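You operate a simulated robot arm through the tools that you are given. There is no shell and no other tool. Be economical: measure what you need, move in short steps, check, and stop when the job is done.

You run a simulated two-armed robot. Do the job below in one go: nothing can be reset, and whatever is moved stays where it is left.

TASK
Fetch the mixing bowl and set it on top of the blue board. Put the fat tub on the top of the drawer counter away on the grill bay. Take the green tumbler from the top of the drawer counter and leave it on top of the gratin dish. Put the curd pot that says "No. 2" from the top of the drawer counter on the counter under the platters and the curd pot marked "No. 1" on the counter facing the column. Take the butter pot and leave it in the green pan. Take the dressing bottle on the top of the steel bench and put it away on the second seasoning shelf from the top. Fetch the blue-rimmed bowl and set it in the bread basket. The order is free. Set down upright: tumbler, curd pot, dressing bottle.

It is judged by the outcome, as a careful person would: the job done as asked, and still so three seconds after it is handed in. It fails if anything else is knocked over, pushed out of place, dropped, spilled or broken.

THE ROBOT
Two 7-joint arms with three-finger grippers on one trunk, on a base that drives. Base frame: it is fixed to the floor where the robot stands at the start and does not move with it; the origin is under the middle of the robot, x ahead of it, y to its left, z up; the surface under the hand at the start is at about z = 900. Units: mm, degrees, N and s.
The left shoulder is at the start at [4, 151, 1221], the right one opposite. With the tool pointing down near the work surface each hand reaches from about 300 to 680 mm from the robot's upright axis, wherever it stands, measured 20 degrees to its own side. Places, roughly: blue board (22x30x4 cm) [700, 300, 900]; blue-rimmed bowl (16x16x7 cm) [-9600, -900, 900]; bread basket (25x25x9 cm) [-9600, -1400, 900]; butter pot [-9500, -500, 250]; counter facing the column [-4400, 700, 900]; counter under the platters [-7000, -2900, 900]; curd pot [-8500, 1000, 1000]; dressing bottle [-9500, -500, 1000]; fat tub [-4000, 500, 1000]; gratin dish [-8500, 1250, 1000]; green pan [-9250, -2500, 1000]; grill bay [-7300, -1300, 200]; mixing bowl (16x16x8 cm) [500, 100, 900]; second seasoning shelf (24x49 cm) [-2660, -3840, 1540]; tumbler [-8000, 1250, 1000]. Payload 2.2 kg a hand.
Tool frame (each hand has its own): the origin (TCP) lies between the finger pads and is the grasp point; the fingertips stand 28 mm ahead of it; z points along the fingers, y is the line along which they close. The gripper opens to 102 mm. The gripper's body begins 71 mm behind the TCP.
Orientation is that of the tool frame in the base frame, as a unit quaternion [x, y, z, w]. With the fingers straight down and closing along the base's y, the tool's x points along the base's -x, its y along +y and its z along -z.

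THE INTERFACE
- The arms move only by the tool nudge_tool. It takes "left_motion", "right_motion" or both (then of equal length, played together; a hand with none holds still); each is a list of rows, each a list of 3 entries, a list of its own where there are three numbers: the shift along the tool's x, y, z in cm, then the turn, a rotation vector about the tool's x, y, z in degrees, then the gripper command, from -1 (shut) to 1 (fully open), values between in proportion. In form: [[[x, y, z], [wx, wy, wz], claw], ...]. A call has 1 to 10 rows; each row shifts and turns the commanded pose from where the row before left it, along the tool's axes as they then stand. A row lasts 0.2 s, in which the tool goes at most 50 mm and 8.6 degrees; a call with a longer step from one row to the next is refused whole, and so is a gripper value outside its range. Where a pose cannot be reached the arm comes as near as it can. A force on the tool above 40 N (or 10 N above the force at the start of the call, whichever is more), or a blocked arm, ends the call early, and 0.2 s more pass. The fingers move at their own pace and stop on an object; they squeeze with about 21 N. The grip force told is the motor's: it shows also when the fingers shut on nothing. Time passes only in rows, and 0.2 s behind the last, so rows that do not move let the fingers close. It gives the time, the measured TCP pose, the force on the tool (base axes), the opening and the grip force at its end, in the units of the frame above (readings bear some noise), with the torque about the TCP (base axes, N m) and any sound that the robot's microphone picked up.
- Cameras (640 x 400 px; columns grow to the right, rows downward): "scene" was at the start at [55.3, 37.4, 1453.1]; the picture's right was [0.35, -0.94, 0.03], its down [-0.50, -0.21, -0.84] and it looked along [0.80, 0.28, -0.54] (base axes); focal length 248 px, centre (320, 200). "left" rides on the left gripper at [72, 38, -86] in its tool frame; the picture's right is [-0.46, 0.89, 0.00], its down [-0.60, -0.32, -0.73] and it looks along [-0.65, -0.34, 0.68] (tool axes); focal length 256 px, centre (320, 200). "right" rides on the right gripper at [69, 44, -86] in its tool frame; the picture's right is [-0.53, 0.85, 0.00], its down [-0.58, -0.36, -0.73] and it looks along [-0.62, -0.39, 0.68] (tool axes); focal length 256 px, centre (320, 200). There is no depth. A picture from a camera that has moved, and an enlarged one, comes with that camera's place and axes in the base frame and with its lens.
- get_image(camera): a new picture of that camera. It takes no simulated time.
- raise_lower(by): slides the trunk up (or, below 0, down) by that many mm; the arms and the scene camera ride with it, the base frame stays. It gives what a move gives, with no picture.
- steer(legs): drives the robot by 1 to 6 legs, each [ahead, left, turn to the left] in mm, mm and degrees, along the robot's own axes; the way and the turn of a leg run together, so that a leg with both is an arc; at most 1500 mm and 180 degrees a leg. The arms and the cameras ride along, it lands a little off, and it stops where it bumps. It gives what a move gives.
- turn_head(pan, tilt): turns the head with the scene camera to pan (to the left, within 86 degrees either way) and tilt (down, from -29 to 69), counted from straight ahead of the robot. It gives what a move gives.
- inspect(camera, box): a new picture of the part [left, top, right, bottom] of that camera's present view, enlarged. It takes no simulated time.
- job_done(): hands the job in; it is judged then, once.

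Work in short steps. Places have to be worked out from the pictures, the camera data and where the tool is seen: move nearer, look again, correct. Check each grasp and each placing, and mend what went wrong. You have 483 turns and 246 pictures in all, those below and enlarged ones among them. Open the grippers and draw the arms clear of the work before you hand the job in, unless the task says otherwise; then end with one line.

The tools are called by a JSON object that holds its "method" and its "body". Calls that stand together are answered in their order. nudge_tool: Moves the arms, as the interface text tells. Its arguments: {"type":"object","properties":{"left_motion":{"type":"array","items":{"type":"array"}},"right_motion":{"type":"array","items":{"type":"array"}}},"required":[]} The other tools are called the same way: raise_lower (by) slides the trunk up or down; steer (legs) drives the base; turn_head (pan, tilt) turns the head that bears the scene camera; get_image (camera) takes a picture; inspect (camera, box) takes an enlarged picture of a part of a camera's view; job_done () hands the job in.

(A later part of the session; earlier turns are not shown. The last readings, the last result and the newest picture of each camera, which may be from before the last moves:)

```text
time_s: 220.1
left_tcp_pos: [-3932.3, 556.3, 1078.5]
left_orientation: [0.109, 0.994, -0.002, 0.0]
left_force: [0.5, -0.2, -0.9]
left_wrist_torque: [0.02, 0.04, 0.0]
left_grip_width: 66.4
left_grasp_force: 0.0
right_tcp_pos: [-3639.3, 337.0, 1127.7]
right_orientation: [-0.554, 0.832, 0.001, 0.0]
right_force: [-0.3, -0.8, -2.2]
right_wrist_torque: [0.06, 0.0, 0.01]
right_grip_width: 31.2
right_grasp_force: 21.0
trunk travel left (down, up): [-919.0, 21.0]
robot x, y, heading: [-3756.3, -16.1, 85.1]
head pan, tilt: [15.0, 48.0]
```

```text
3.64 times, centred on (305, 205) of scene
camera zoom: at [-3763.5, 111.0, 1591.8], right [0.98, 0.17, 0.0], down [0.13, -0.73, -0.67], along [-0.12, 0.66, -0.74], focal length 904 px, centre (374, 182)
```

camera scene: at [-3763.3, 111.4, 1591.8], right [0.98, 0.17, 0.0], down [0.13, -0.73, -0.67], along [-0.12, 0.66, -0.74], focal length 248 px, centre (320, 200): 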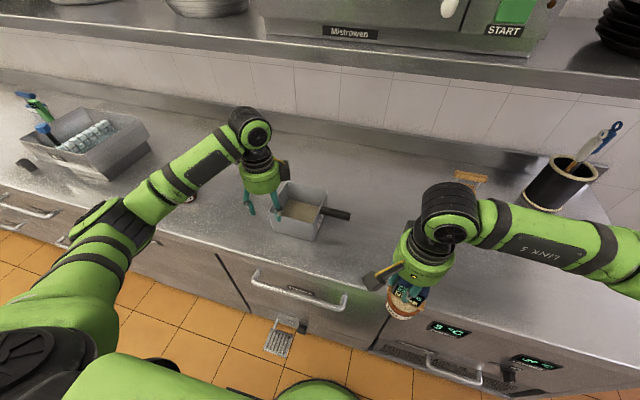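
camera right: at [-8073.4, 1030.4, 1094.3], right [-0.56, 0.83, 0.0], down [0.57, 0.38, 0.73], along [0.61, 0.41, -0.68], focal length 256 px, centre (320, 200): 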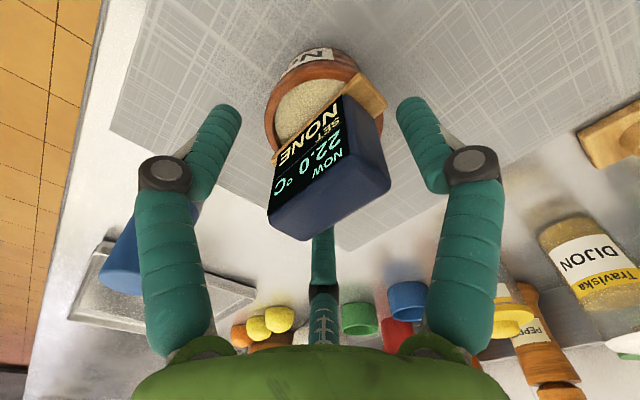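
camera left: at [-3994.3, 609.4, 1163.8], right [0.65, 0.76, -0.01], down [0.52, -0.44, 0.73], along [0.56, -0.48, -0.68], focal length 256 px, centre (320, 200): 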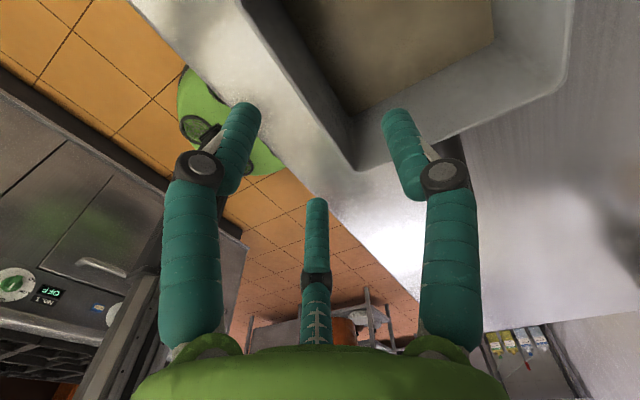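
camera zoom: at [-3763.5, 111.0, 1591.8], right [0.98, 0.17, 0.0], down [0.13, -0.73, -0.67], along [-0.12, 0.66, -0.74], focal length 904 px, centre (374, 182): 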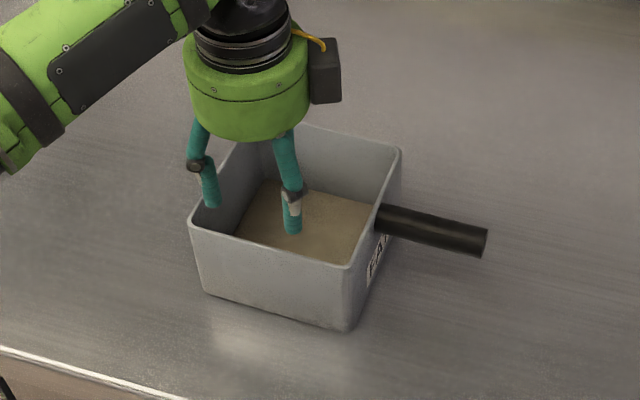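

The wall lies right under the grasp point. I lower 92 mm onto it, then close.

{"method": "nudge_tool", "body": {"left_motion": [[[0, -0.4, 2.3], [0, 0, 0], 0.3], [[0, 0, 2.3], [0, 0, 0], 0.3], [[0, 0, 2.3], [0, 0, 0], 0.3], [[0, 0, 2.3], [0, 0, 0], 0.3], [[0, 0, 0], [0, 0, 0], 0.3], [[0, 0, 0], [0, 0, 0], -0.4], [[0, 0, 0], [0, 0, 0], -1], [[0, 0, 0], [0, 0, 0], -1]]}}

{"method": "nudge_tool", "body": {"left_motion": [[[0, 0, -0.8], [0, 0, 0], -1], [[0, 0, -0.8], [0, 0, 0], -1], [[0, 0, -0.8], [0, 0, 0], -1], [[0, 0, 0], [0, 0, 0], -1]]}}

{"method": "inspect", "body": {"camera": "scene", "box": [230, 150, 380, 260]}}

```text
time_s: 221.9
left_tcp_pos: [-3933.1, 550.6, 985.9]
left_orientation: [0.107, 0.994, -0.003, 0.0]
left_force: [-0.6, 0.2, -0.6]
left_wrist_torque: [0.18, 0.18, 0.11]
left_grip_width: 9.5
left_grasp_force: 21.1
right_tcp_pos: [-3638.7, 338.8, 1127.7]
right_orientation: [-0.554, 0.832, 0.001, -0.002]
right_force: [-0.7, -0.3, -3.0]
right_wrist_torque: [0.02, 0.0, 0.02]
right_grip_width: 31.0
right_grasp_force: 20.6
trunk travel left (down, up): [-919.0, 21.0]
robot x, y, heading: [-3756.7, -17.1, 85.1]
head pan, tilt: [15.0, 48.0]
```

```text
time_s: 222.9
left_tcp_pos: [-3931.9, 549.7, 1009.7]
left_orientation: [0.109, 0.994, -0.004, 0.001]
left_force: [-0.2, 0.2, -7.3]
left_wrist_torque: [-0.46, 0.28, -0.03]
left_grip_width: 9.6
left_grasp_force: 20.7
right_tcp_pos: [-3637.5, 339.0, 1128.4]
right_orientation: [-0.554, 0.833, -0.001, -0.001]
right_force: [0.2, -0.3, -2.3]
right_wrist_torque: [0.01, 0.02, 0.02]
right_grip_width: 31.1
right_grasp_force: 20.9
trunk travel left (down, up): [-919.0, 21.0]
robot x, y, heading: [-3758.1, -17.4, 84.9]
head pan, tilt: [15.0, 48.0]
```

```text
3.64 times, centred on (305, 205) of scene
camera zoom: at [-3763.3, 113.2, 1591.6], right [0.98, 0.17, 0.0], down [0.13, -0.73, -0.67], along [-0.12, 0.66, -0.74], focal length 904 px, centre (374, 182)
```

zoom: 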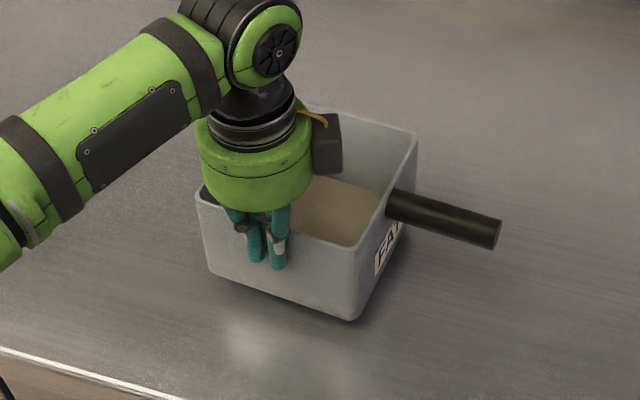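

The tub is held level (7 N). I lift it, retract, back into the aisle and turn left to face along it.

{"method": "nudge_tool", "body": {"left_motion": [[[0, 0, -2.5], [0, 0, 0], -1], [[0, 0, -2.5], [0, 0, 0], -1], [[0, 0, -2.5], [0, 0, 0], -1], [[0, -2.5, -1.5], [0, 0, 0], -1], [[0, -2.5, 0], [0, 0, 0], -1], [[0, -2.5, 0], [0, 0, 0], -1], [[0, -2.5, 0], [0, 0, 0], -1], [[0, -2.5, 0], [0, 0, 0], -1], [[0, 0, 0], [0, 0, 0], -1]]}}

{"method": "steer", "body": {"legs": [[-200, 0, 0], [0, 0, 89]]}}

{"method": "turn_head", "body": {"pan": 0, "tilt": 25}}

{"method": "get_image", "body": {"camera": "scene"}}

```text
time_s: 224.9
left_tcp_pos: [-3959.0, 428.1, 1101.9]
left_orientation: [0.108, 0.994, -0.005, 0.0]
left_force: [-0.2, -0.7, -6.2]
left_wrist_torque: [-0.46, 0.3, 0.02]
left_grip_width: 9.5
left_grasp_force: 21.1
right_tcp_pos: [-3637.3, 340.2, 1127.3]
right_orientation: [-0.554, 0.832, -0.001, -0.001]
right_force: [-0.2, 0.1, -2.6]
right_wrist_torque: [0.0, 0.07, 0.01]
right_grip_width: 31.0
right_grasp_force: 21.2
trunk travel left (down, up): [-919.0, 21.0]
robot x, y, heading: [-3755.1, -14.5, 85.0]
head pan, tilt: [15.0, 48.0]
```

```text
time_s: 230.3
left_tcp_pos: [-4224.9, -408.9, 1101.8]
left_orientation: [-0.617, 0.787, -0.003, 0.004]
left_force: [0.0, -0.1, -7.1]
left_wrist_torque: [-0.32, -0.48, 0.02]
left_grip_width: 9.5
left_grasp_force: 21.2
right_tcp_pos: [-4127.5, -89.9, 1127.5]
right_orientation: [0.978, -0.209, 0.001, 0.001]
right_force: [-0.1, -0.1, -2.6]
right_wrist_torque: [-0.05, 0.03, 0.01]
right_grip_width: 31.2
right_grasp_force: 20.9
trunk travel left (down, up): [-919.0, 21.0]
robot x, y, heading: [-3776.6, -216.6, 173.8]
head pan, tilt: [15.0, 48.0]
```

```text
time_s: 231.2
left_tcp_pos: [-4224.2, -410.0, 1101.9]
left_orientation: [-0.617, 0.787, -0.003, 0.003]
left_force: [0.1, -0.1, -7.2]
left_wrist_torque: [-0.28, -0.44, -0.02]
left_grip_width: 9.6
left_grasp_force: 20.6
right_tcp_pos: [-4127.2, -89.3, 1128.1]
right_orientation: [0.978, -0.209, 0.0, 0.0]
right_force: [-0.4, -0.2, -2.8]
right_wrist_torque: [-0.01, 0.01, -0.01]
right_grip_width: 30.8
right_grasp_force: 21.1
trunk travel left (down, up): [-919.0, 21.0]
robot x, y, heading: [-3772.1, -220.2, 173.4]
head pan, tilt: [0.0, 25.0]
```

```text
140 pictures are left
camera scene: at [-3914.6, -200.8, 1626.3], right [0.11, 0.99, 0.0], down [0.42, -0.05, -0.91], along [-0.9, 0.1, -0.42], focal length 248 px, centre (320, 200)
```

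scene: 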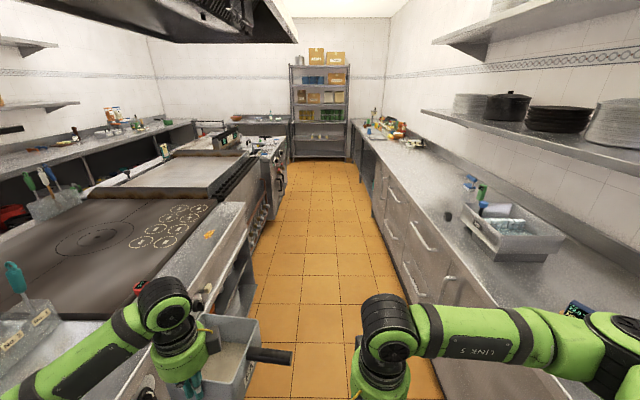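

The aisle is clear. I drive west along it to x≈-8350, past the island's end.

{"method": "steer", "body": {"legs": [[1450, 0, 0], [1450, 0, 0], [1450, 0, 0], [250, 0, 0]]}}

{"method": "turn_head", "body": {"pan": 75, "tilt": 20}}

{"method": "get_image", "body": {"camera": "scene"}}

```text
time_s: 253.3
left_tcp_pos: [-8766.5, 39.2, 1103.6]
left_orientation: [-0.623, 0.782, -0.002, 0.003]
left_force: [0.6, 0.1, -5.9]
left_wrist_torque: [-0.26, -0.42, -0.03]
left_grip_width: 9.6
left_grasp_force: 21.4
right_tcp_pos: [-8675.5, 361.8, 1128.7]
right_orientation: [0.98, -0.2, 0.0, 0.001]
right_force: [0.4, -0.8, -2.4]
right_wrist_torque: [-0.05, 0.02, 0.03]
right_grip_width: 31.1
right_grasp_force: 20.8
trunk travel left (down, up): [-919.0, 21.0]
robot x, y, heading: [-8322.9, 237.6, 174.5]
head pan, tilt: [0.0, 25.0]
```

```text
time_s: 254.8
left_tcp_pos: [-8770.2, 38.0, 1101.3]
left_orientation: [-0.624, 0.782, -0.003, 0.004]
left_force: [-0.3, -0.3, -6.2]
left_wrist_torque: [-0.28, -0.45, 0.02]
left_grip_width: 9.6
left_grasp_force: 21.8
right_tcp_pos: [-8680.0, 360.7, 1126.9]
right_orientation: [0.98, -0.199, 0.001, 0.0]
right_force: [-0.3, -0.3, -2.9]
right_wrist_torque: [-0.01, 0.05, -0.01]
right_grip_width: 31.0
right_grasp_force: 20.9
trunk travel left (down, up): [-919.0, 21.0]
robot x, y, heading: [-8321.8, 240.7, 175.0]
head pan, tilt: [75.0, 20.0]
```

```text
139 pictures are left
camera scene: at [-8405.8, 158.6, 1634.5], right [-0.94, 0.35, 0.0], down [0.12, 0.32, -0.94], along [-0.33, -0.88, -0.34], focal length 248 px, centre (320, 200)
```

scene: 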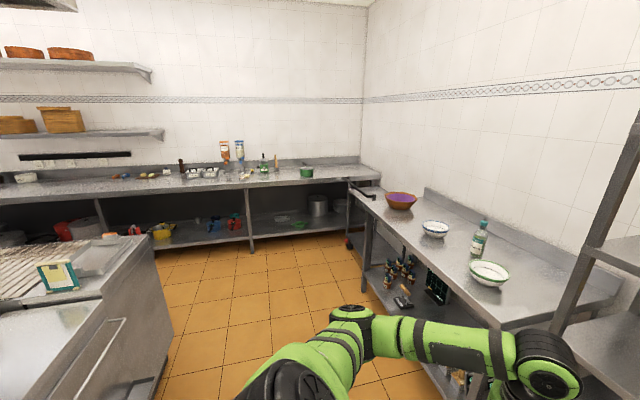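

I turn left to face south and drive 900 mm toward the back aisle.

{"method": "steer", "body": {"legs": [[0, 0, 88], [900, 0, 0]]}}

{"method": "turn_head", "body": {"pan": 50, "tilt": 25}}

{"method": "get_image", "body": {"camera": "scene"}}

```text
time_s: 263.1
left_tcp_pos: [-8282.0, -1091.6, 1102.0]
left_orientation: [0.99, -0.141, -0.001, -0.004]
left_force: [-0.7, 0.3, -7.2]
left_wrist_torque: [0.44, -0.27, 0.02]
left_grip_width: 9.5
left_grasp_force: 20.7
right_tcp_pos: [-8597.9, -981.7, 1128.8]
right_orientation: [0.851, 0.526, 0.0, -0.001]
right_force: [-0.6, 0.1, -2.6]
right_wrist_torque: [0.02, -0.02, 0.01]
right_grip_width: 30.9
right_grasp_force: 21.2
trunk travel left (down, up): [-919.0, 21.0]
robot x, y, heading: [-8455.1, -637.6, -98.7]
head pan, tilt: [75.0, 20.0]
```

```text
time_s: 264.0
left_tcp_pos: [-8281.9, -1092.0, 1101.4]
left_orientation: [0.99, -0.141, 0.0, -0.006]
left_force: [-0.2, 0.0, -6.6]
left_wrist_torque: [0.42, -0.33, -0.01]
left_grip_width: 9.6
left_grasp_force: 20.8
right_tcp_pos: [-8597.7, -981.5, 1128.6]
right_orientation: [0.85, 0.526, 0.0, 0.0]
right_force: [0.0, -0.1, -3.0]
right_wrist_torque: [-0.03, -0.06, -0.01]
right_grip_width: 31.0
right_grasp_force: 20.9
trunk travel left (down, up): [-919.0, 21.0]
robot x, y, heading: [-8461.2, -634.8, -99.0]
head pan, tilt: [50.0, 25.0]
```

```text
138 pictures are left
camera scene: at [-8400.7, -754.0, 1626.4], right [-0.75, -0.66, 0.0], down [-0.28, 0.32, -0.91], along [0.6, -0.68, -0.42], focal length 248 px, centre (320, 200)
```

scene: 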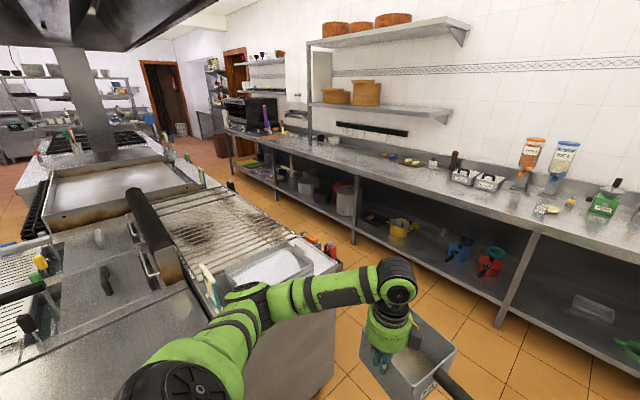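

The back aisle (south of the island) leads to the grill side and the counter under the platters. I reposition west, turn to face east, then strafe into the aisle line.

{"method": "steer", "body": {"legs": [[595, -148, 0], [0, 0, 92], [0, -600, 0]]}}

{"method": "turn_head", "body": {"pan": 0, "tilt": 30}}

{"method": "get_image", "body": {"camera": "scene"}}

```text
time_s: 274.2
left_tcp_pos: [-8304.7, -1561.9, 1101.0]
left_orientation: [0.784, 0.621, -0.004, -0.003]
left_force: [0.2, 1.0, -5.8]
left_wrist_torque: [0.23, 0.47, 0.0]
left_grip_width: 9.7
left_grasp_force: 21.2
right_tcp_pos: [-8397.7, -1882.8, 1128.1]
right_orientation: [0.202, 0.979, 0.0, -0.001]
right_force: [0.1, 0.2, -3.2]
right_wrist_torque: [0.01, -0.02, -0.01]
right_grip_width: 31.3
right_grasp_force: 21.3
trunk travel left (down, up): [-919.0, 21.0]
robot x, y, heading: [-8754.5, -1761.6, -5.6]
head pan, tilt: [50.0, 25.0]
```

```text
time_s: 275.4
left_tcp_pos: [-8305.6, -1561.3, 1100.5]
left_orientation: [0.783, 0.622, -0.004, -0.003]
left_force: [-0.5, 0.5, -6.6]
left_wrist_torque: [0.28, 0.45, 0.02]
left_grip_width: 9.7
left_grasp_force: 20.5
right_tcp_pos: [-8398.1, -1883.5, 1127.4]
right_orientation: [0.203, 0.979, -0.001, -0.001]
right_force: [0.4, -0.5, -3.3]
right_wrist_torque: [0.04, -0.05, -0.02]
right_grip_width: 31.1
right_grasp_force: 21.1
trunk travel left (down, up): [-919.0, 21.0]
robot x, y, heading: [-8755.3, -1757.3, -5.9]
head pan, tilt: [0.0, 30.0]
```

```text
137 pictures are left
camera scene: at [-8608.2, -1773.5, 1618.4], right [-0.1, -0.99, 0.0], down [-0.5, 0.05, -0.87], along [0.86, -0.09, -0.5], focal length 248 px, centre (320, 200)
```

scene: 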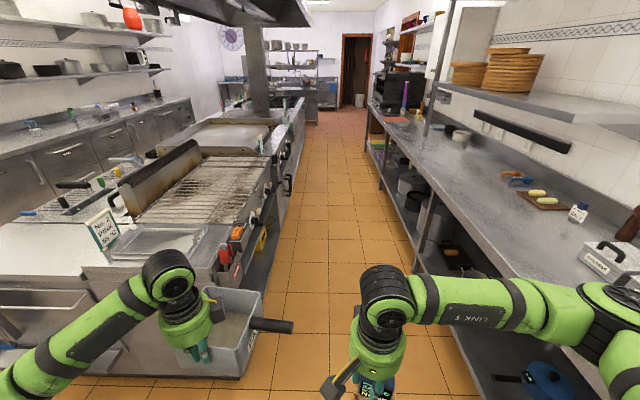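

I drive 1000 mm east down the middle and look left at the grill side.

{"method": "steer", "body": {"legs": [[1000, -30, 0]]}}

{"method": "turn_head", "body": {"pan": 45, "tilt": 40}}

{"method": "get_image", "body": {"camera": "scene"}}

{"method": "turn_head", "body": {"pan": -50, "tilt": 30}}

{"method": "get_image", "body": {"camera": "scene"}}

```text
time_s: 280.7
left_tcp_pos: [-7298.5, -1698.3, 1102.4]
left_orientation: [0.786, 0.619, -0.003, -0.004]
left_force: [-0.5, 0.0, -7.2]
left_wrist_torque: [0.26, 0.46, -0.02]
left_grip_width: 9.6
left_grasp_force: 21.2
right_tcp_pos: [-7392.1, -2018.0, 1127.4]
right_orientation: [0.205, 0.979, 0.001, -0.001]
right_force: [-0.7, 0.9, -2.8]
right_wrist_torque: [0.04, -0.07, 0.01]
right_grip_width: 31.0
right_grasp_force: 21.2
trunk travel left (down, up): [-919.0, 21.0]
robot x, y, heading: [-7744.5, -1895.8, -6.0]
head pan, tilt: [0.0, 30.0]
```

```text
time_s: 281.8
left_tcp_pos: [-7297.6, -1696.9, 1101.1]
left_orientation: [0.785, 0.619, -0.005, -0.003]
left_force: [1.2, 0.5, -7.4]
left_wrist_torque: [0.29, 0.46, 0.01]
left_grip_width: 9.7
left_grasp_force: 20.8
right_tcp_pos: [-7390.4, -2018.4, 1127.6]
right_orientation: [0.205, 0.979, 0.001, -0.001]
right_force: [0.0, -0.4, -2.7]
right_wrist_torque: [0.01, -0.01, 0.0]
right_grip_width: 30.9
right_grasp_force: 21.0
trunk travel left (down, up): [-919.0, 21.0]
robot x, y, heading: [-7745.1, -1896.5, -5.8]
head pan, tilt: [45.0, 40.0]
```

```text
136 pictures are left
camera scene: at [-7625.8, -1845.1, 1603.1], right [0.63, -0.78, 0.0], down [-0.5, -0.4, -0.77], along [0.6, 0.48, -0.64], focal length 248 px, centre (320, 200)
```

scene: 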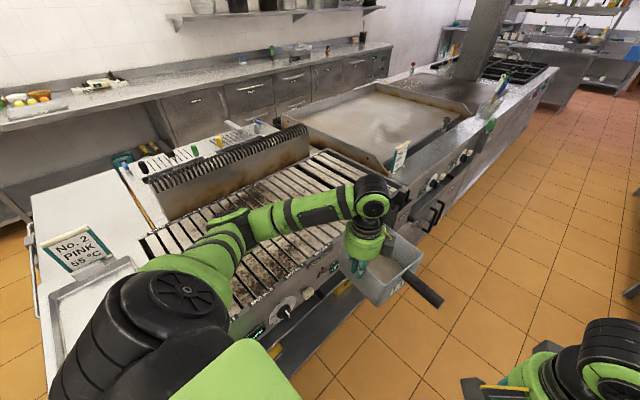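

```text
time_s: 283.5
left_tcp_pos: [-7297.3, -1697.5, 1101.0]
left_orientation: [0.786, 0.619, -0.004, -0.003]
left_force: [0.5, 0.6, -6.8]
left_wrist_torque: [0.26, 0.48, -0.02]
left_grip_width: 9.5
left_grasp_force: 21.0
right_tcp_pos: [-7392.2, -2018.3, 1128.5]
right_orientation: [0.205, 0.979, 0.0, 0.0]
right_force: [0.3, -0.2, -2.6]
right_wrist_torque: [0.04, 0.02, 0.01]
right_grip_width: 31.1
right_grasp_force: 21.1
trunk travel left (down, up): [-919.0, 21.0]
robot x, y, heading: [-7749.0, -1892.1, -6.1]
head pan, tilt: [-50.0, 30.0]
```

```text
135 pictures are left
camera scene: at [-7641.0, -1973.4, 1618.5], right [-0.83, -0.56, 0.0], down [-0.28, 0.41, -0.87], along [0.48, -0.72, -0.5], focal length 248 px, centre (320, 200)
```

scene: 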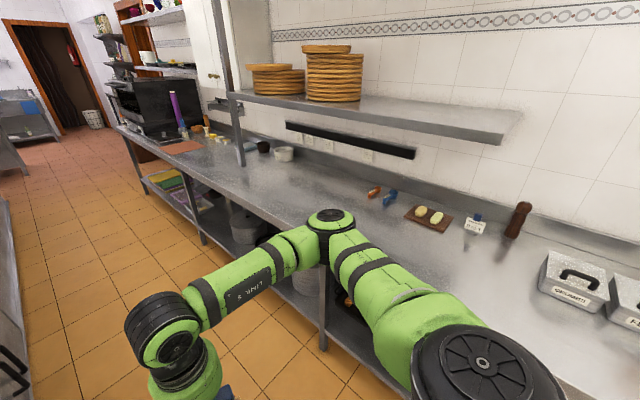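

The spot at ≈[-7000,-2760] under the platters is clear. I drive 900 mm on, turn right to face that counter and look.

{"method": "steer", "body": {"legs": [[900, 0, 0], [0, 0, -90]]}}

{"method": "turn_head", "body": {"pan": -10, "tilt": 35}}

{"method": "get_image", "body": {"camera": "scene"}}

```text
time_s: 292.1
left_tcp_pos: [-6692.7, -2454.6, 1100.1]
left_orientation: [0.989, -0.145, 0.0, -0.006]
left_force: [0.1, -0.3, -6.6]
left_wrist_torque: [0.47, -0.26, -0.01]
left_grip_width: 9.4
left_grasp_force: 21.3
right_tcp_pos: [-7009.0, -2341.0, 1127.1]
right_orientation: [0.852, 0.523, 0.0, -0.001]
right_force: [0.4, -0.4, -2.6]
right_wrist_torque: [-0.02, -0.02, -0.02]
right_grip_width: 31.0
right_grasp_force: 21.0
trunk travel left (down, up): [-919.0, 21.0]
robot x, y, heading: [-6865.8, -1996.3, -99.2]
head pan, tilt: [-50.0, 30.0]
```

```text
time_s: 293.2
left_tcp_pos: [-6693.8, -2453.5, 1100.3]
left_orientation: [0.989, -0.146, 0.0, -0.005]
left_force: [-0.9, -0.9, -6.2]
left_wrist_torque: [0.44, -0.29, 0.0]
left_grip_width: 9.8
left_grasp_force: 20.4
right_tcp_pos: [-7009.9, -2340.6, 1127.3]
right_orientation: [0.852, 0.523, 0.001, 0.0]
right_force: [0.3, 1.0, -3.5]
right_wrist_torque: [-0.01, -0.01, -0.03]
right_grip_width: 30.8
right_grasp_force: 21.1
trunk travel left (down, up): [-919.0, 21.0]
robot x, y, heading: [-6864.8, -1998.7, -99.4]
head pan, tilt: [-10.0, 35.0]
```

```text
134 pictures are left
camera scene: at [-6899.3, -2128.5, 1610.7], right [-0.94, 0.33, 0.0], down [0.19, 0.54, -0.82], along [-0.27, -0.77, -0.57], focal length 248 px, centre (320, 200)
```

scene: 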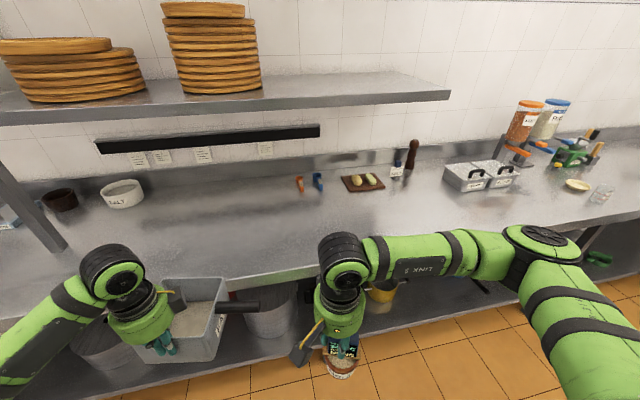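

The counter's edge is ~710 mm from the robot. I align and drive 310 mm closer, then extend the right hand with pot No. 2.

{"method": "steer", "body": {"legs": [[0, 0, 3], [310, 0, 0]]}}

{"method": "get_image", "body": {"camera": "scene"}}

```text
time_s: 295.7
left_tcp_pos: [-6707.0, -2757.8, 1102.1]
left_orientation: [0.993, -0.121, 0.0, -0.004]
left_force: [0.1, 0.3, -6.7]
left_wrist_torque: [0.45, -0.26, -0.02]
left_grip_width: 9.5
left_grasp_force: 20.6
right_tcp_pos: [-7028.1, -2660.3, 1128.8]
right_orientation: [0.839, 0.544, 0.0, 0.001]
right_force: [-0.5, 0.6, -2.1]
right_wrist_torque: [-0.04, -0.05, -0.01]
right_grip_width: 31.1
right_grasp_force: 21.1
trunk travel left (down, up): [-919.0, 21.0]
robot x, y, heading: [-6901.7, -2310.7, -96.7]
head pan, tilt: [-10.0, 35.0]
```

```text
133 pictures are left
camera scene: at [-6927.7, -2440.9, 1611.0], right [-0.96, 0.29, 0.0], down [0.16, 0.55, -0.82], along [-0.23, -0.79, -0.57], focal length 248 px, centre (320, 200)
```

scene: 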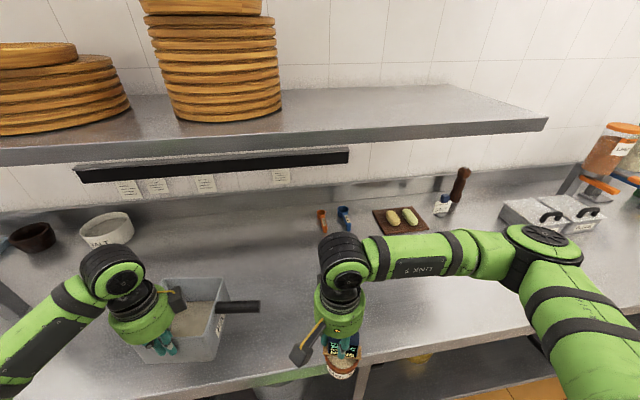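

The edge is at y≈-2727. I extend the right hand to y≈-2850 and lower part way.

{"method": "nudge_tool", "body": {"right_motion": [[[-3.47, 1.55, 0], [0, 0, 0], -1], [[-3.47, 1.55, 0], [0, 0, 0], -1], [[-3.47, 1.55, 1], [0, 0, 0], -1], [[-3.47, 1.55, 2], [0, 0, 0], -1], [[-3.47, 1.55, 2.5], [0, 0, 0], -1], [[0, 0, 2.5], [0, 0, 0], -1], [[0, 0, 2.5], [0, 0, 0], -1], [[0, 0, 0], [0, 0, 0], -1]]}}

{"method": "get_image", "body": {"camera": "scene"}}

```text
time_s: 297.5
left_tcp_pos: [-6707.8, -2759.3, 1100.9]
left_orientation: [0.992, -0.123, 0.0, -0.007]
left_force: [-1.1, 0.1, -6.0]
left_wrist_torque: [0.47, -0.24, 0.0]
left_grip_width: 9.5
left_grasp_force: 21.0
right_tcp_pos: [-7027.7, -2854.1, 1021.1]
right_orientation: [0.839, 0.544, 0.001, -0.001]
right_force: [1.8, 0.3, -2.3]
right_wrist_torque: [-0.03, -0.04, -0.01]
right_grip_width: 30.8
right_grasp_force: 20.9
trunk travel left (down, up): [-919.0, 21.0]
robot x, y, heading: [-6895.5, -2309.1, -96.3]
head pan, tilt: [-10.0, 35.0]
```

```text
132 pictures are left
camera scene: at [-6927.7, -2445.2, 1610.6], right [-0.96, 0.29, 0.0], down [0.16, 0.55, -0.82], along [-0.23, -0.78, -0.57], focal length 248 px, centre (320, 200)
```

scene: 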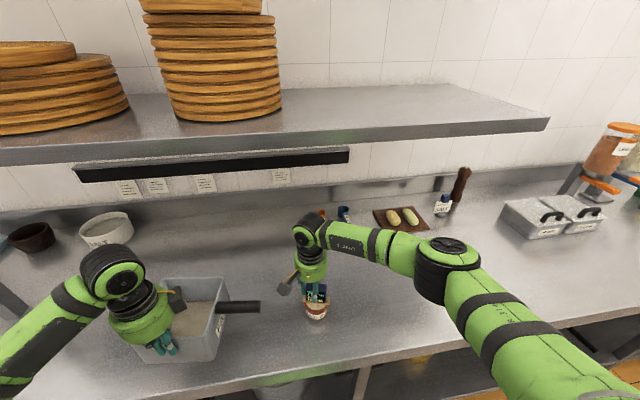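

Clear spot. I lower in small steps to contact.

{"method": "nudge_tool", "body": {"right_motion": [[[0, 0, 0.6], [0, 0, 0], -1], [[0, 0, 0.5], [0, 0, 0], -1], [[0, 0, 0.4], [0, 0, 0], -1], [[0, 0, 0.3], [0, 0, 0], -1], [[0, 0, 0], [0, 0, 0], -1]]}}

```text
time_s: 298.7
left_tcp_pos: [-6707.0, -2757.9, 1101.9]
left_orientation: [0.993, -0.122, 0.0, -0.005]
left_force: [-0.4, -0.5, -7.1]
left_wrist_torque: [0.48, -0.25, 0.01]
left_grip_width: 9.5
left_grasp_force: 20.7
right_tcp_pos: [-7028.8, -2852.8, 1007.3]
right_orientation: [0.839, 0.544, -0.001, 0.002]
right_force: [-3.0, -2.9, 16.2]
right_wrist_torque: [0.1, 0.46, 0.07]
right_grip_width: 31.0
right_grasp_force: 21.0
trunk travel left (down, up): [-919.0, 21.0]
robot x, y, heading: [-6901.1, -2311.6, -96.6]
head pan, tilt: [-10.0, 35.0]
```

Contact (16 N). I ease up 1 mm, open, and rise.

{"method": "nudge_tool", "body": {"right_motion": [[[0, 0, -0.1], [0, 0, 0], -1], [[0, 0, 0], [0, 0, 0], -0.2], [[0, 0, 0], [0, 0, 0], 0.3], [[0, 0, 0], [0, 0, 0], 0.5], [[0, 0, -2], [0, 0, 0], 0.5], [[0, 0, -3.5], [0, 0, 0], 0.5], [[0, 0, -4], [0, 0, 0], 0.5], [[0, 0, -3], [0, 0, 0], 0.5]]}}

{"method": "inspect", "body": {"camera": "scene", "box": [220, 200, 420, 340]}}

```text
time_s: 300.5
left_tcp_pos: [-6709.2, -2758.3, 1101.9]
left_orientation: [0.993, -0.122, -0.001, -0.006]
left_force: [-0.4, -0.4, -5.7]
left_wrist_torque: [0.45, -0.25, 0.0]
left_grip_width: 9.4
left_grasp_force: 20.8
right_tcp_pos: [-7029.1, -2853.6, 1133.6]
right_orientation: [0.84, 0.543, 0.0, 0.0]
right_force: [-0.1, 0.5, -0.3]
right_wrist_torque: [-0.04, -0.01, 0.02]
right_grip_width: 76.2
right_grasp_force: 0.1
trunk travel left (down, up): [-919.0, 21.0]
robot x, y, heading: [-6900.3, -2308.9, -96.6]
head pan, tilt: [-10.0, 35.0]
```

```text
2.86 times, centred on (320, 270) of scene
camera zoom: at [-6927.9, -2443.7, 1610.7], right [-0.96, 0.29, 0.0], down [0.16, 0.55, -0.82], along [-0.23, -0.78, -0.57], focal length 710 px, centre (320, 0)
```

zoom: 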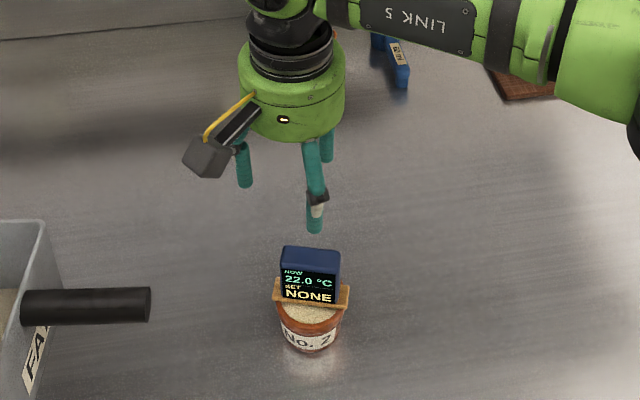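

Pot No. 2 is placed. I retract both hands, back off to the aisle middle, and turn left toward the island.

{"method": "nudge_tool", "body": {"left_motion": [[[0, -3, 0], [0, 0, 0], -1], [[0, -3, 0], [0, 0, 0], -1], [[0, -3, 0], [0, 0, 0], -1], [[0, -3, 0], [0, 0, 0], -1], [[0, 0, 0], [0, 0, 0], -1], [[0, 0, 0], [0, 0, 0], -1]], "right_motion": [[[3.6, -1.6, 0], [0, 0, 0], 0.5], [[3.6, -1.6, 0], [0, 0, 0], 0.5], [[3.6, -1.6, 0], [0, 0, 0], 0.5], [[3.6, -1.6, 0], [0, 0, 0], 0.5], [[3.6, -1.6, 0], [0, 0, 0], 0.5], [[0, 0, 0], [0, 0, 0], 0.5]]}}

{"method": "steer", "body": {"legs": [[-250, 0, 0], [0, 0, 90]]}}

{"method": "turn_head", "body": {"pan": 80, "tilt": 50}}

{"method": "get_image", "body": {"camera": "scene"}}

```text
time_s: 301.9
left_tcp_pos: [-6676.6, -2645.2, 1102.6]
left_orientation: [0.993, -0.121, 0.0, -0.006]
left_force: [0.8, 0.8, -7.1]
left_wrist_torque: [0.5, -0.24, 0.03]
left_grip_width: 9.5
left_grasp_force: 20.3
right_tcp_pos: [-7027.4, -2655.0, 1132.7]
right_orientation: [0.84, 0.543, 0.001, -0.001]
right_force: [-0.1, 0.2, 0.8]
right_wrist_torque: [0.01, 0.0, 0.02]
right_grip_width: 76.6
right_grasp_force: 0.1
trunk travel left (down, up): [-919.0, 21.0]
robot x, y, heading: [-6901.1, -2308.3, -96.7]
head pan, tilt: [-10.0, 35.0]
```

```text
time_s: 307.6
left_tcp_pos: [-6553.9, -1822.2, 1102.5]
left_orientation: [0.768, 0.641, -0.005, -0.004]
left_force: [0.5, -0.2, -7.3]
left_wrist_torque: [0.23, 0.48, -0.02]
left_grip_width: 9.4
left_grasp_force: 21.3
right_tcp_pos: [-6518.8, -2171.3, 1133.0]
right_orientation: [0.176, 0.984, 0.0, 0.0]
right_force: [-0.1, 0.3, 0.8]
right_wrist_torque: [0.04, -0.02, 0.0]
right_grip_width: 76.7
right_grasp_force: 0.0
trunk travel left (down, up): [-919.0, 21.0]
robot x, y, heading: [-6873.5, -2068.8, -2.4]
head pan, tilt: [-10.0, 35.0]
```

```text
time_s: 309.3
left_tcp_pos: [-6554.3, -1822.5, 1103.0]
left_orientation: [0.767, 0.641, -0.005, -0.004]
left_force: [-0.2, -0.1, -6.4]
left_wrist_torque: [0.24, 0.48, 0.01]
left_grip_width: 9.8
left_grasp_force: 21.3
right_tcp_pos: [-6519.9, -2171.1, 1133.6]
right_orientation: [0.176, 0.984, 0.001, -0.001]
right_force: [-0.6, -1.1, 0.8]
right_wrist_torque: [0.03, 0.01, 0.02]
right_grip_width: 76.5
right_grasp_force: 0.1
trunk travel left (down, up): [-919.0, 21.0]
robot x, y, heading: [-6874.0, -2067.9, -2.6]
head pan, tilt: [80.0, 50.0]
```

```text
130 pictures are left
camera scene: at [-6802.4, -1993.5, 1589.0], right [0.98, -0.22, 0.0], down [-0.17, -0.75, -0.64], along [0.14, 0.63, -0.77], focal length 248 px, centre (320, 200)
```

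scene: 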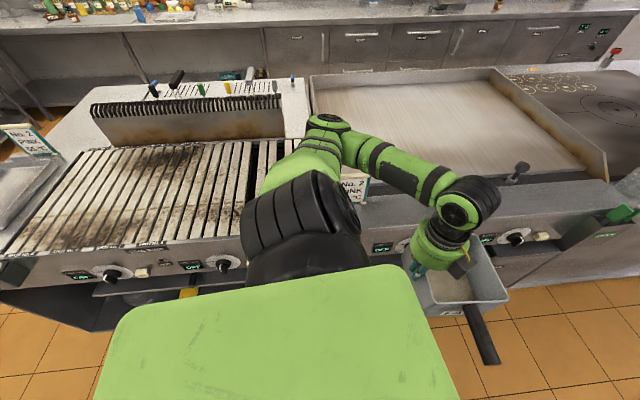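

The grill and an open bay below it are to the west-left. I back up 430 mm, turn to face the bay, and step back.

{"method": "steer", "body": {"legs": [[-430, -60, 0], [0, 0, 87], [-130, 0, 0]]}}

{"method": "turn_head", "body": {"pan": 0, "tilt": 45}}

{"method": "raise_lower", "body": {"by": -450}}

{"method": "get_image", "body": {"camera": "scene"}}

```text
time_s: 316.7
left_tcp_pos: [-7563.0, -1926.5, 1101.7]
left_orientation: [0.075, 0.997, -0.007, 0.001]
left_force: [-0.4, 0.4, -7.0]
left_wrist_torque: [-0.53, 0.2, -0.01]
left_grip_width: 9.5
left_grasp_force: 21.0
right_tcp_pos: [-7216.0, -1882.3, 1132.0]
right_orientation: [-0.581, 0.814, -0.002, -0.002]
right_force: [-0.5, -0.4, -0.8]
right_wrist_torque: [-0.02, -0.01, 0.02]
right_grip_width: 76.6
right_grasp_force: 0.1
trunk travel left (down, up): [-919.0, 21.0]
robot x, y, heading: [-7310.1, -2239.2, 88.8]
head pan, tilt: [80.0, 50.0]
```

```text
time_s: 318.2
left_tcp_pos: [-7563.2, -1930.4, 1103.1]
left_orientation: [0.076, 0.997, -0.005, 0.001]
left_force: [-0.1, -0.3, -6.9]
left_wrist_torque: [-0.45, 0.2, -0.01]
left_grip_width: 9.6
left_grasp_force: 20.9
right_tcp_pos: [-7215.2, -1886.7, 1133.3]
right_orientation: [-0.581, 0.814, -0.001, -0.001]
right_force: [0.4, -0.1, -0.8]
right_wrist_torque: [-0.04, -0.03, 0.03]
right_grip_width: 76.5
right_grasp_force: 0.1
trunk travel left (down, up): [-919.0, 21.0]
robot x, y, heading: [-7307.8, -2244.5, 88.6]
head pan, tilt: [0.0, 45.0]
```

```text
refused: -450 is not a number from -400 to 400
```

```text
129 pictures are left
camera scene: at [-7305.4, -2108.6, 1595.9], right [1.0, -0.02, 0.0], down [-0.02, -0.71, -0.71], along [0.02, 0.71, -0.71], focal length 248 px, centre (320, 200)
```

scene: 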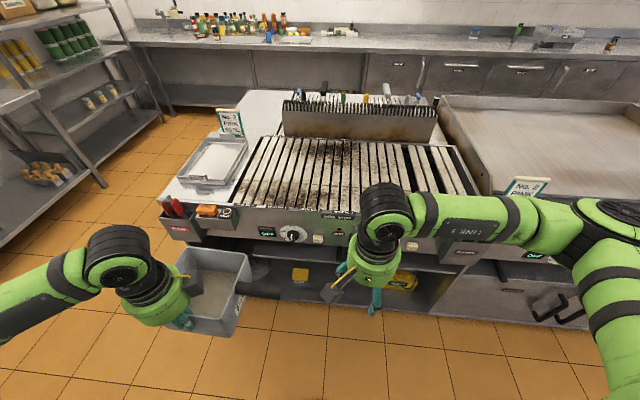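

I lower the trunk 400 mm to see into the bay.

{"method": "raise_lower", "body": {"by": -400}}

{"method": "turn_head", "body": {"pan": 0, "tilt": 40}}

{"method": "get_image", "body": {"camera": "scene"}}

```text
time_s: 322.1
left_tcp_pos: [-7563.6, -1928.6, 703.3]
left_orientation: [0.076, 0.997, -0.006, 0.001]
left_force: [-0.1, 0.3, -6.4]
left_wrist_torque: [-0.48, 0.22, -0.03]
left_grip_width: 9.5
left_grasp_force: 20.9
right_tcp_pos: [-7215.6, -1885.9, 732.5]
right_orientation: [-0.581, 0.814, 0.0, -0.001]
right_force: [0.2, 0.0, -0.2]
right_wrist_torque: [0.03, -0.03, 0.02]
right_grip_width: 76.8
right_grasp_force: 0.1
trunk travel left (down, up): [-519.0, 421.0]
robot x, y, heading: [-7310.0, -2242.5, 88.5]
head pan, tilt: [0.0, 45.0]
```

```text
time_s: 322.7
left_tcp_pos: [-7562.4, -1928.4, 701.9]
left_orientation: [0.076, 0.997, -0.007, 0.0]
left_force: [-0.6, 0.0, -6.7]
left_wrist_torque: [-0.5, 0.19, 0.01]
left_grip_width: 9.8
left_grasp_force: 21.1
right_tcp_pos: [-7215.6, -1884.9, 732.5]
right_orientation: [-0.581, 0.814, 0.0, -0.001]
right_force: [0.5, 0.5, -0.3]
right_wrist_torque: [-0.01, -0.01, 0.01]
right_grip_width: 76.5
right_grasp_force: 0.0
trunk travel left (down, up): [-519.0, 421.0]
robot x, y, heading: [-7308.5, -2241.2, 88.9]
head pan, tilt: [0.0, 40.0]
```

```text
128 pictures are left
camera scene: at [-7305.1, -2104.7, 1203.1], right [1.0, -0.02, 0.0], down [-0.01, -0.64, -0.77], along [0.02, 0.77, -0.64], focal length 248 px, centre (320, 200)
```

scene: 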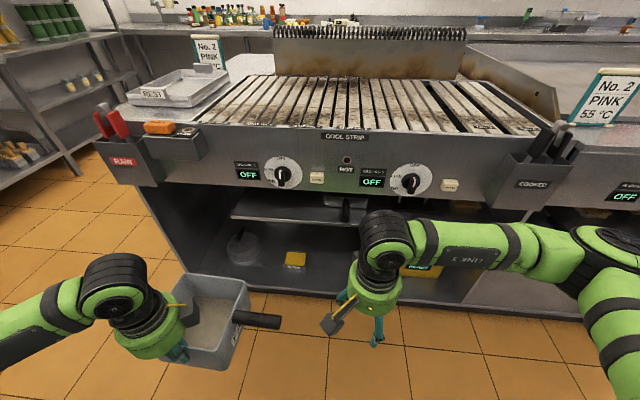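

I enlarge the bay.

{"method": "inspect", "body": {"camera": "scene", "box": [140, 160, 500, 330]}}

```text
1.78 times, centred on (320, 245) of scene
camera zoom: at [-7305.1, -2104.7, 1203.1], right [1.0, -0.02, 0.0], down [-0.01, -0.64, -0.77], along [0.02, 0.77, -0.64], focal length 442 px, centre (320, 120)
```

zoom: 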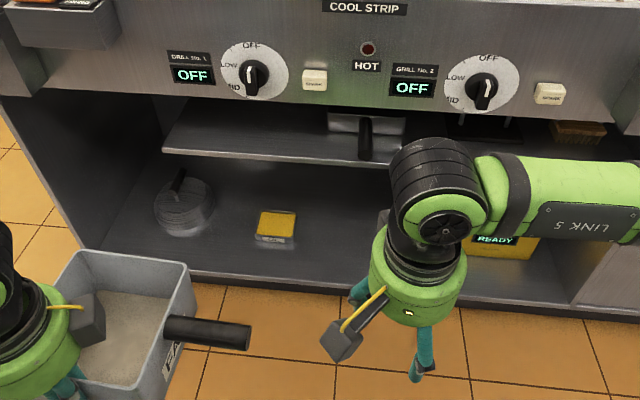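

The bay floor is at z≈220 with ~380 mm clear under the middle shelf, and there is free floor between the yellow block and the READY box. I strafe right 325 mm, extend the tub a bit, and lower the trunk 330 mm.

{"method": "steer", "body": {"legs": [[0, -325, -4]]}}

{"method": "nudge_tool", "body": {"left_motion": [[[0, 3, 0], [0, 0, 0], -1], [[0, 3, 0], [0, 0, 0], -1], [[0, 0, 0], [0, 0, 0], -1], [[0, 0, 0], [0, 0, 0], -1]], "right_motion": [[[0, -3, -3], [0, 0, 0], 0], [[0, -3, -3], [0, 0, 0], 0], [[0, -3, -3], [0, 0, 0], 0], [[0, -3, -3], [0, 0, 0], 0]]}}

{"method": "raise_lower", "body": {"by": -320}}

{"method": "turn_head", "body": {"pan": 10, "tilt": 25}}

{"method": "get_image", "body": {"camera": "scene"}}

```text
time_s: 324.9
left_tcp_pos: [-7215.5, -1931.4, 703.3]
left_orientation: [0.11, 0.994, -0.006, 0.0]
left_force: [-0.4, -0.8, -7.2]
left_wrist_torque: [-0.45, 0.28, -0.01]
left_grip_width: 9.8
left_grasp_force: 20.8
right_tcp_pos: [-6864.4, -1911.1, 733.7]
right_orientation: [-0.554, 0.833, 0.001, -0.001]
right_force: [-0.9, -0.6, -0.2]
right_wrist_torque: [0.01, 0.02, -0.01]
right_grip_width: 76.6
right_grasp_force: 0.0
trunk travel left (down, up): [-519.0, 421.0]
robot x, y, heading: [-6979.8, -2260.7, 84.8]
head pan, tilt: [0.0, 40.0]
```

```text
time_s: 325.9
left_tcp_pos: [-7201.9, -1873.7, 701.8]
left_orientation: [0.11, 0.994, -0.006, -0.001]
left_force: [0.0, 0.1, -7.1]
left_wrist_torque: [-0.45, 0.26, 0.01]
left_grip_width: 9.7
left_grasp_force: 21.6
right_tcp_pos: [-6751.2, -1959.1, 855.7]
right_orientation: [-0.554, 0.833, 0.0, -0.001]
right_force: [0.7, -0.5, -0.8]
right_wrist_torque: [0.0, 0.03, -0.01]
right_grip_width: 50.8
right_grasp_force: 0.1
trunk travel left (down, up): [-519.0, 421.0]
robot x, y, heading: [-6984.0, -2256.6, 85.0]
head pan, tilt: [0.0, 40.0]
```

```text
time_s: 329.1
left_tcp_pos: [-7203.1, -1875.7, 380.4]
left_orientation: [0.111, 0.994, -0.006, 0.0]
left_force: [-1.0, 0.0, -6.9]
left_wrist_torque: [-0.48, 0.2, 0.04]
left_grip_width: 9.5
left_grasp_force: 20.6
right_tcp_pos: [-6753.5, -1959.4, 534.4]
right_orientation: [-0.554, 0.833, 0.0, 0.0]
right_force: [-0.2, -0.8, -0.5]
right_wrist_torque: [0.0, -0.02, 0.02]
right_grip_width: 50.7
right_grasp_force: 0.0
trunk travel left (down, up): [-199.0, 741.0]
robot x, y, heading: [-6980.3, -2257.8, 84.8]
head pan, tilt: [0.0, 40.0]
```

```text
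time_s: 329.8
left_tcp_pos: [-7203.4, -1876.1, 379.9]
left_orientation: [0.11, 0.994, -0.006, 0.0]
left_force: [0.0, -0.7, -6.8]
left_wrist_torque: [-0.47, 0.26, -0.01]
left_grip_width: 9.7
left_grasp_force: 21.1
right_tcp_pos: [-6752.9, -1958.5, 535.3]
right_orientation: [-0.554, 0.833, -0.001, 0.0]
right_force: [-0.6, -1.0, -0.2]
right_wrist_torque: [0.04, -0.03, 0.01]
right_grip_width: 51.0
right_grasp_force: 0.0
trunk travel left (down, up): [-199.0, 741.0]
robot x, y, heading: [-6984.4, -2256.7, 85.0]
head pan, tilt: [10.0, 25.0]
```

```text
126 pictures are left
camera scene: at [-6984.0, -2116.5, 906.4], right [1.0, 0.08, 0.0], down [0.04, -0.42, -0.91], along [-0.08, 0.9, -0.42], focal length 248 px, centre (320, 200)
```

scene: 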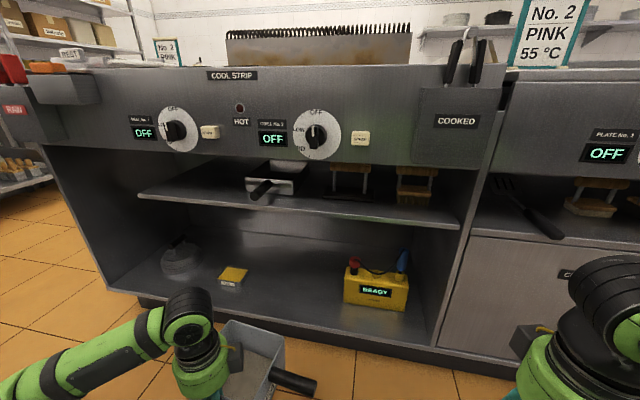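

Free floor spans x −7316…−6960; the tub is lined up at x≈−7200. I drive forward 200 mm and check.

{"method": "steer", "body": {"legs": [[200, 0, 0]]}}

{"method": "get_image", "body": {"camera": "scene"}}

```text
time_s: 331.4
left_tcp_pos: [-7184.7, -1675.0, 380.2]
left_orientation: [0.11, 0.994, -0.006, 0.0]
left_force: [-0.4, 0.0, -6.8]
left_wrist_torque: [-0.47, 0.26, 0.0]
left_grip_width: 9.8
left_grasp_force: 21.2
right_tcp_pos: [-6734.2, -1759.5, 535.4]
right_orientation: [-0.553, 0.833, -0.001, -0.002]
right_force: [-0.2, -0.7, 0.0]
right_wrist_torque: [0.02, 0.0, -0.03]
right_grip_width: 51.2
right_grasp_force: 0.0
trunk travel left (down, up): [-199.0, 741.0]
robot x, y, heading: [-6965.9, -2061.2, 85.1]
head pan, tilt: [10.0, 25.0]
```

```text
125 pictures are left
camera scene: at [-6966.1, -1916.7, 906.4], right [1.0, 0.08, 0.0], down [0.04, -0.42, -0.91], along [-0.08, 0.9, -0.42], focal length 248 px, centre (320, 200)
```

scene: 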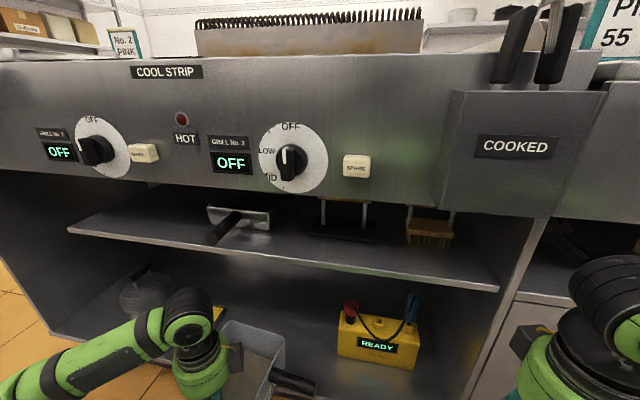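

I extend the arm 120 mm into the bay and lower partway.

{"method": "nudge_tool", "body": {"left_motion": [[[0.9, 2.9, 0], [0, 0, 0], -1], [[0.9, 2.9, 0], [0, 0, 0], -1], [[0.9, 2.9, 1], [0, 0, 0], -1], [[0.9, 2.9, 1.5], [0, 0, 0], -1], [[0, 0, 1.5], [0, 0, 0], -1], [[0, 0, 0], [0, 0, 0], -1]]}}

{"method": "get_image", "body": {"camera": "scene"}}

{"method": "get_image", "body": {"camera": "left"}}

```text
time_s: 332.8
left_tcp_pos: [-7192.6, -1555.6, 337.9]
left_orientation: [0.109, 0.994, -0.006, 0.0]
left_force: [-0.3, -1.0, -6.6]
left_wrist_torque: [-0.46, 0.25, -0.03]
left_grip_width: 9.6
left_grasp_force: 21.2
right_tcp_pos: [-6733.5, -1757.9, 535.7]
right_orientation: [-0.554, 0.832, -0.001, -0.001]
right_force: [-1.1, 0.9, -0.3]
right_wrist_torque: [0.01, 0.02, -0.01]
right_grip_width: 51.0
right_grasp_force: 0.0
trunk travel left (down, up): [-199.0, 741.0]
robot x, y, heading: [-6965.0, -2058.1, 85.1]
head pan, tilt: [10.0, 25.0]
```

```text
124 pictures are left
camera scene: at [-6966.1, -1916.6, 906.4], right [1.0, 0.08, 0.0], down [0.04, -0.42, -0.91], along [-0.08, 0.9, -0.42], focal length 248 px, centre (320, 200)
```

scene: 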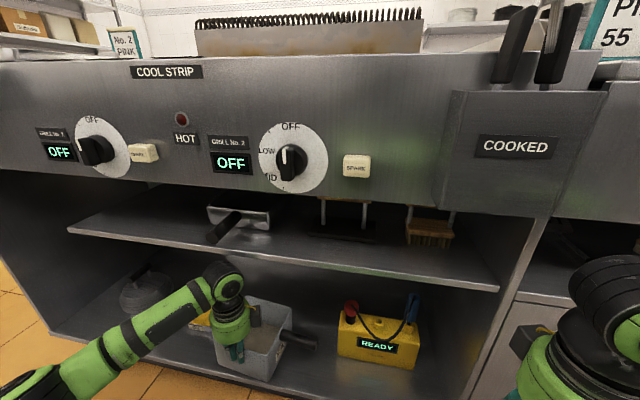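

```text
123 pictures are left
camera left: at [-7255.3, -1502.4, 423.4], right [0.65, 0.76, -0.01], down [0.52, -0.43, 0.74], along [0.56, -0.48, -0.68], focal length 256 px, centre (320, 200)
```

left: 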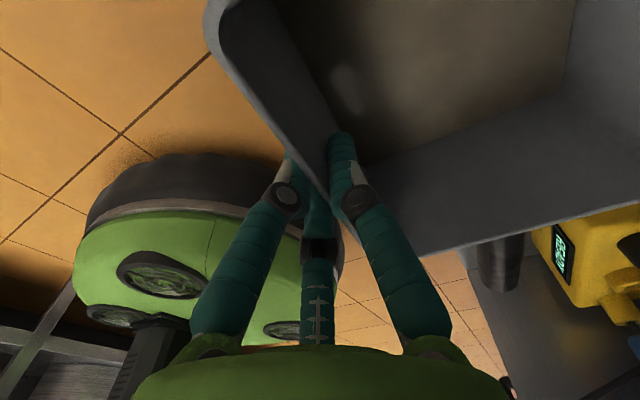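

The tub's front is right at the bay's edge. I lower slightly, go 45 mm further in, then lower to the floor.

{"method": "nudge_tool", "body": {"left_motion": [[[0, 0, 1], [0, 0, 0], -1], [[0.5, 2.2, 0.3], [0, 0, 0], -1], [[0.5, 2.2, 0], [0, 0, 0], -1], [[0, 0, 0], [0, 0, 0], -1]]}}

{"method": "nudge_tool", "body": {"left_motion": [[[0, 0, 0.6], [0, 0, 0], -1], [[0, 0, 0.5], [0, 0, 0], -1], [[0, 0, 0.5], [0, 0, 0], -1], [[0, 0, 0.5], [0, 0, 0], -1], [[0, 0, 0], [0, 0, 0], -1]]}}

{"method": "get_image", "body": {"camera": "scene"}}

```text
time_s: 333.8
left_tcp_pos: [-7193.8, -1509.7, 322.4]
left_orientation: [0.11, 0.994, -0.007, 0.001]
left_force: [0.0, -0.7, -7.3]
left_wrist_torque: [-0.45, 0.25, -0.02]
left_grip_width: 9.8
left_grasp_force: 21.1
right_tcp_pos: [-6735.0, -1758.3, 535.2]
right_orientation: [-0.554, 0.832, 0.0, -0.001]
right_force: [-0.4, -0.1, -1.1]
right_wrist_torque: [0.0, -0.03, -0.01]
right_grip_width: 51.1
right_grasp_force: 0.0
trunk travel left (down, up): [-199.0, 741.0]
robot x, y, heading: [-6964.2, -2062.6, 85.0]
head pan, tilt: [10.0, 25.0]
```

```text
time_s: 335.0
left_tcp_pos: [-7194.3, -1510.1, 302.7]
left_orientation: [0.111, 0.994, -0.006, 0.0]
left_force: [0.3, 0.1, -7.9]
left_wrist_torque: [-0.48, 0.24, 0.03]
left_grip_width: 9.5
left_grasp_force: 20.6
right_tcp_pos: [-6734.9, -1759.1, 535.0]
right_orientation: [-0.554, 0.833, -0.001, -0.001]
right_force: [-0.2, -0.3, -0.9]
right_wrist_torque: [0.02, -0.04, -0.01]
right_grip_width: 50.9
right_grasp_force: 0.0
trunk travel left (down, up): [-199.0, 741.0]
robot x, y, heading: [-6967.1, -2060.2, 84.9]
head pan, tilt: [10.0, 25.0]
```

```text
122 pictures are left
camera scene: at [-6966.1, -1916.6, 906.4], right [1.0, 0.08, 0.0], down [0.04, -0.42, -0.91], along [-0.08, 0.9, -0.42], focal length 248 px, centre (320, 200)
```

scene: 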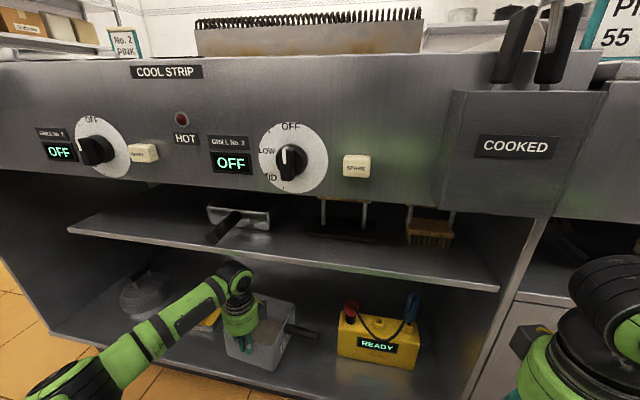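

Not on the floor yet; I keep lowering in small steps.

{"method": "nudge_tool", "body": {"left_motion": [[[0, 0, 0.6], [0, 0, 0], -1], [[0, 0, 0.6], [0, 0, 0], -1], [[0, 0, 0.6], [0, 0, 0], -1], [[0, 0, 0.6], [0, 0, 0], -1], [[0, 0, 0.6], [0, 0, 0], -1], [[0, 0, 0], [0, 0, 0], -1]]}}

```text
time_s: 336.4
left_tcp_pos: [-7195.7, -1509.9, 273.2]
left_orientation: [0.11, 0.994, -0.006, 0.0]
left_force: [0.4, -0.6, -7.0]
left_wrist_torque: [-0.48, 0.22, 0.01]
left_grip_width: 9.5
left_grasp_force: 20.9
right_tcp_pos: [-6734.0, -1758.7, 535.6]
right_orientation: [-0.554, 0.833, 0.0, -0.001]
right_force: [0.1, 0.1, -0.5]
right_wrist_torque: [-0.01, -0.03, 0.02]
right_grip_width: 50.9
right_grasp_force: 0.1
trunk travel left (down, up): [-199.0, 741.0]
robot x, y, heading: [-6964.9, -2059.0, 85.1]
head pan, tilt: [10.0, 25.0]
```

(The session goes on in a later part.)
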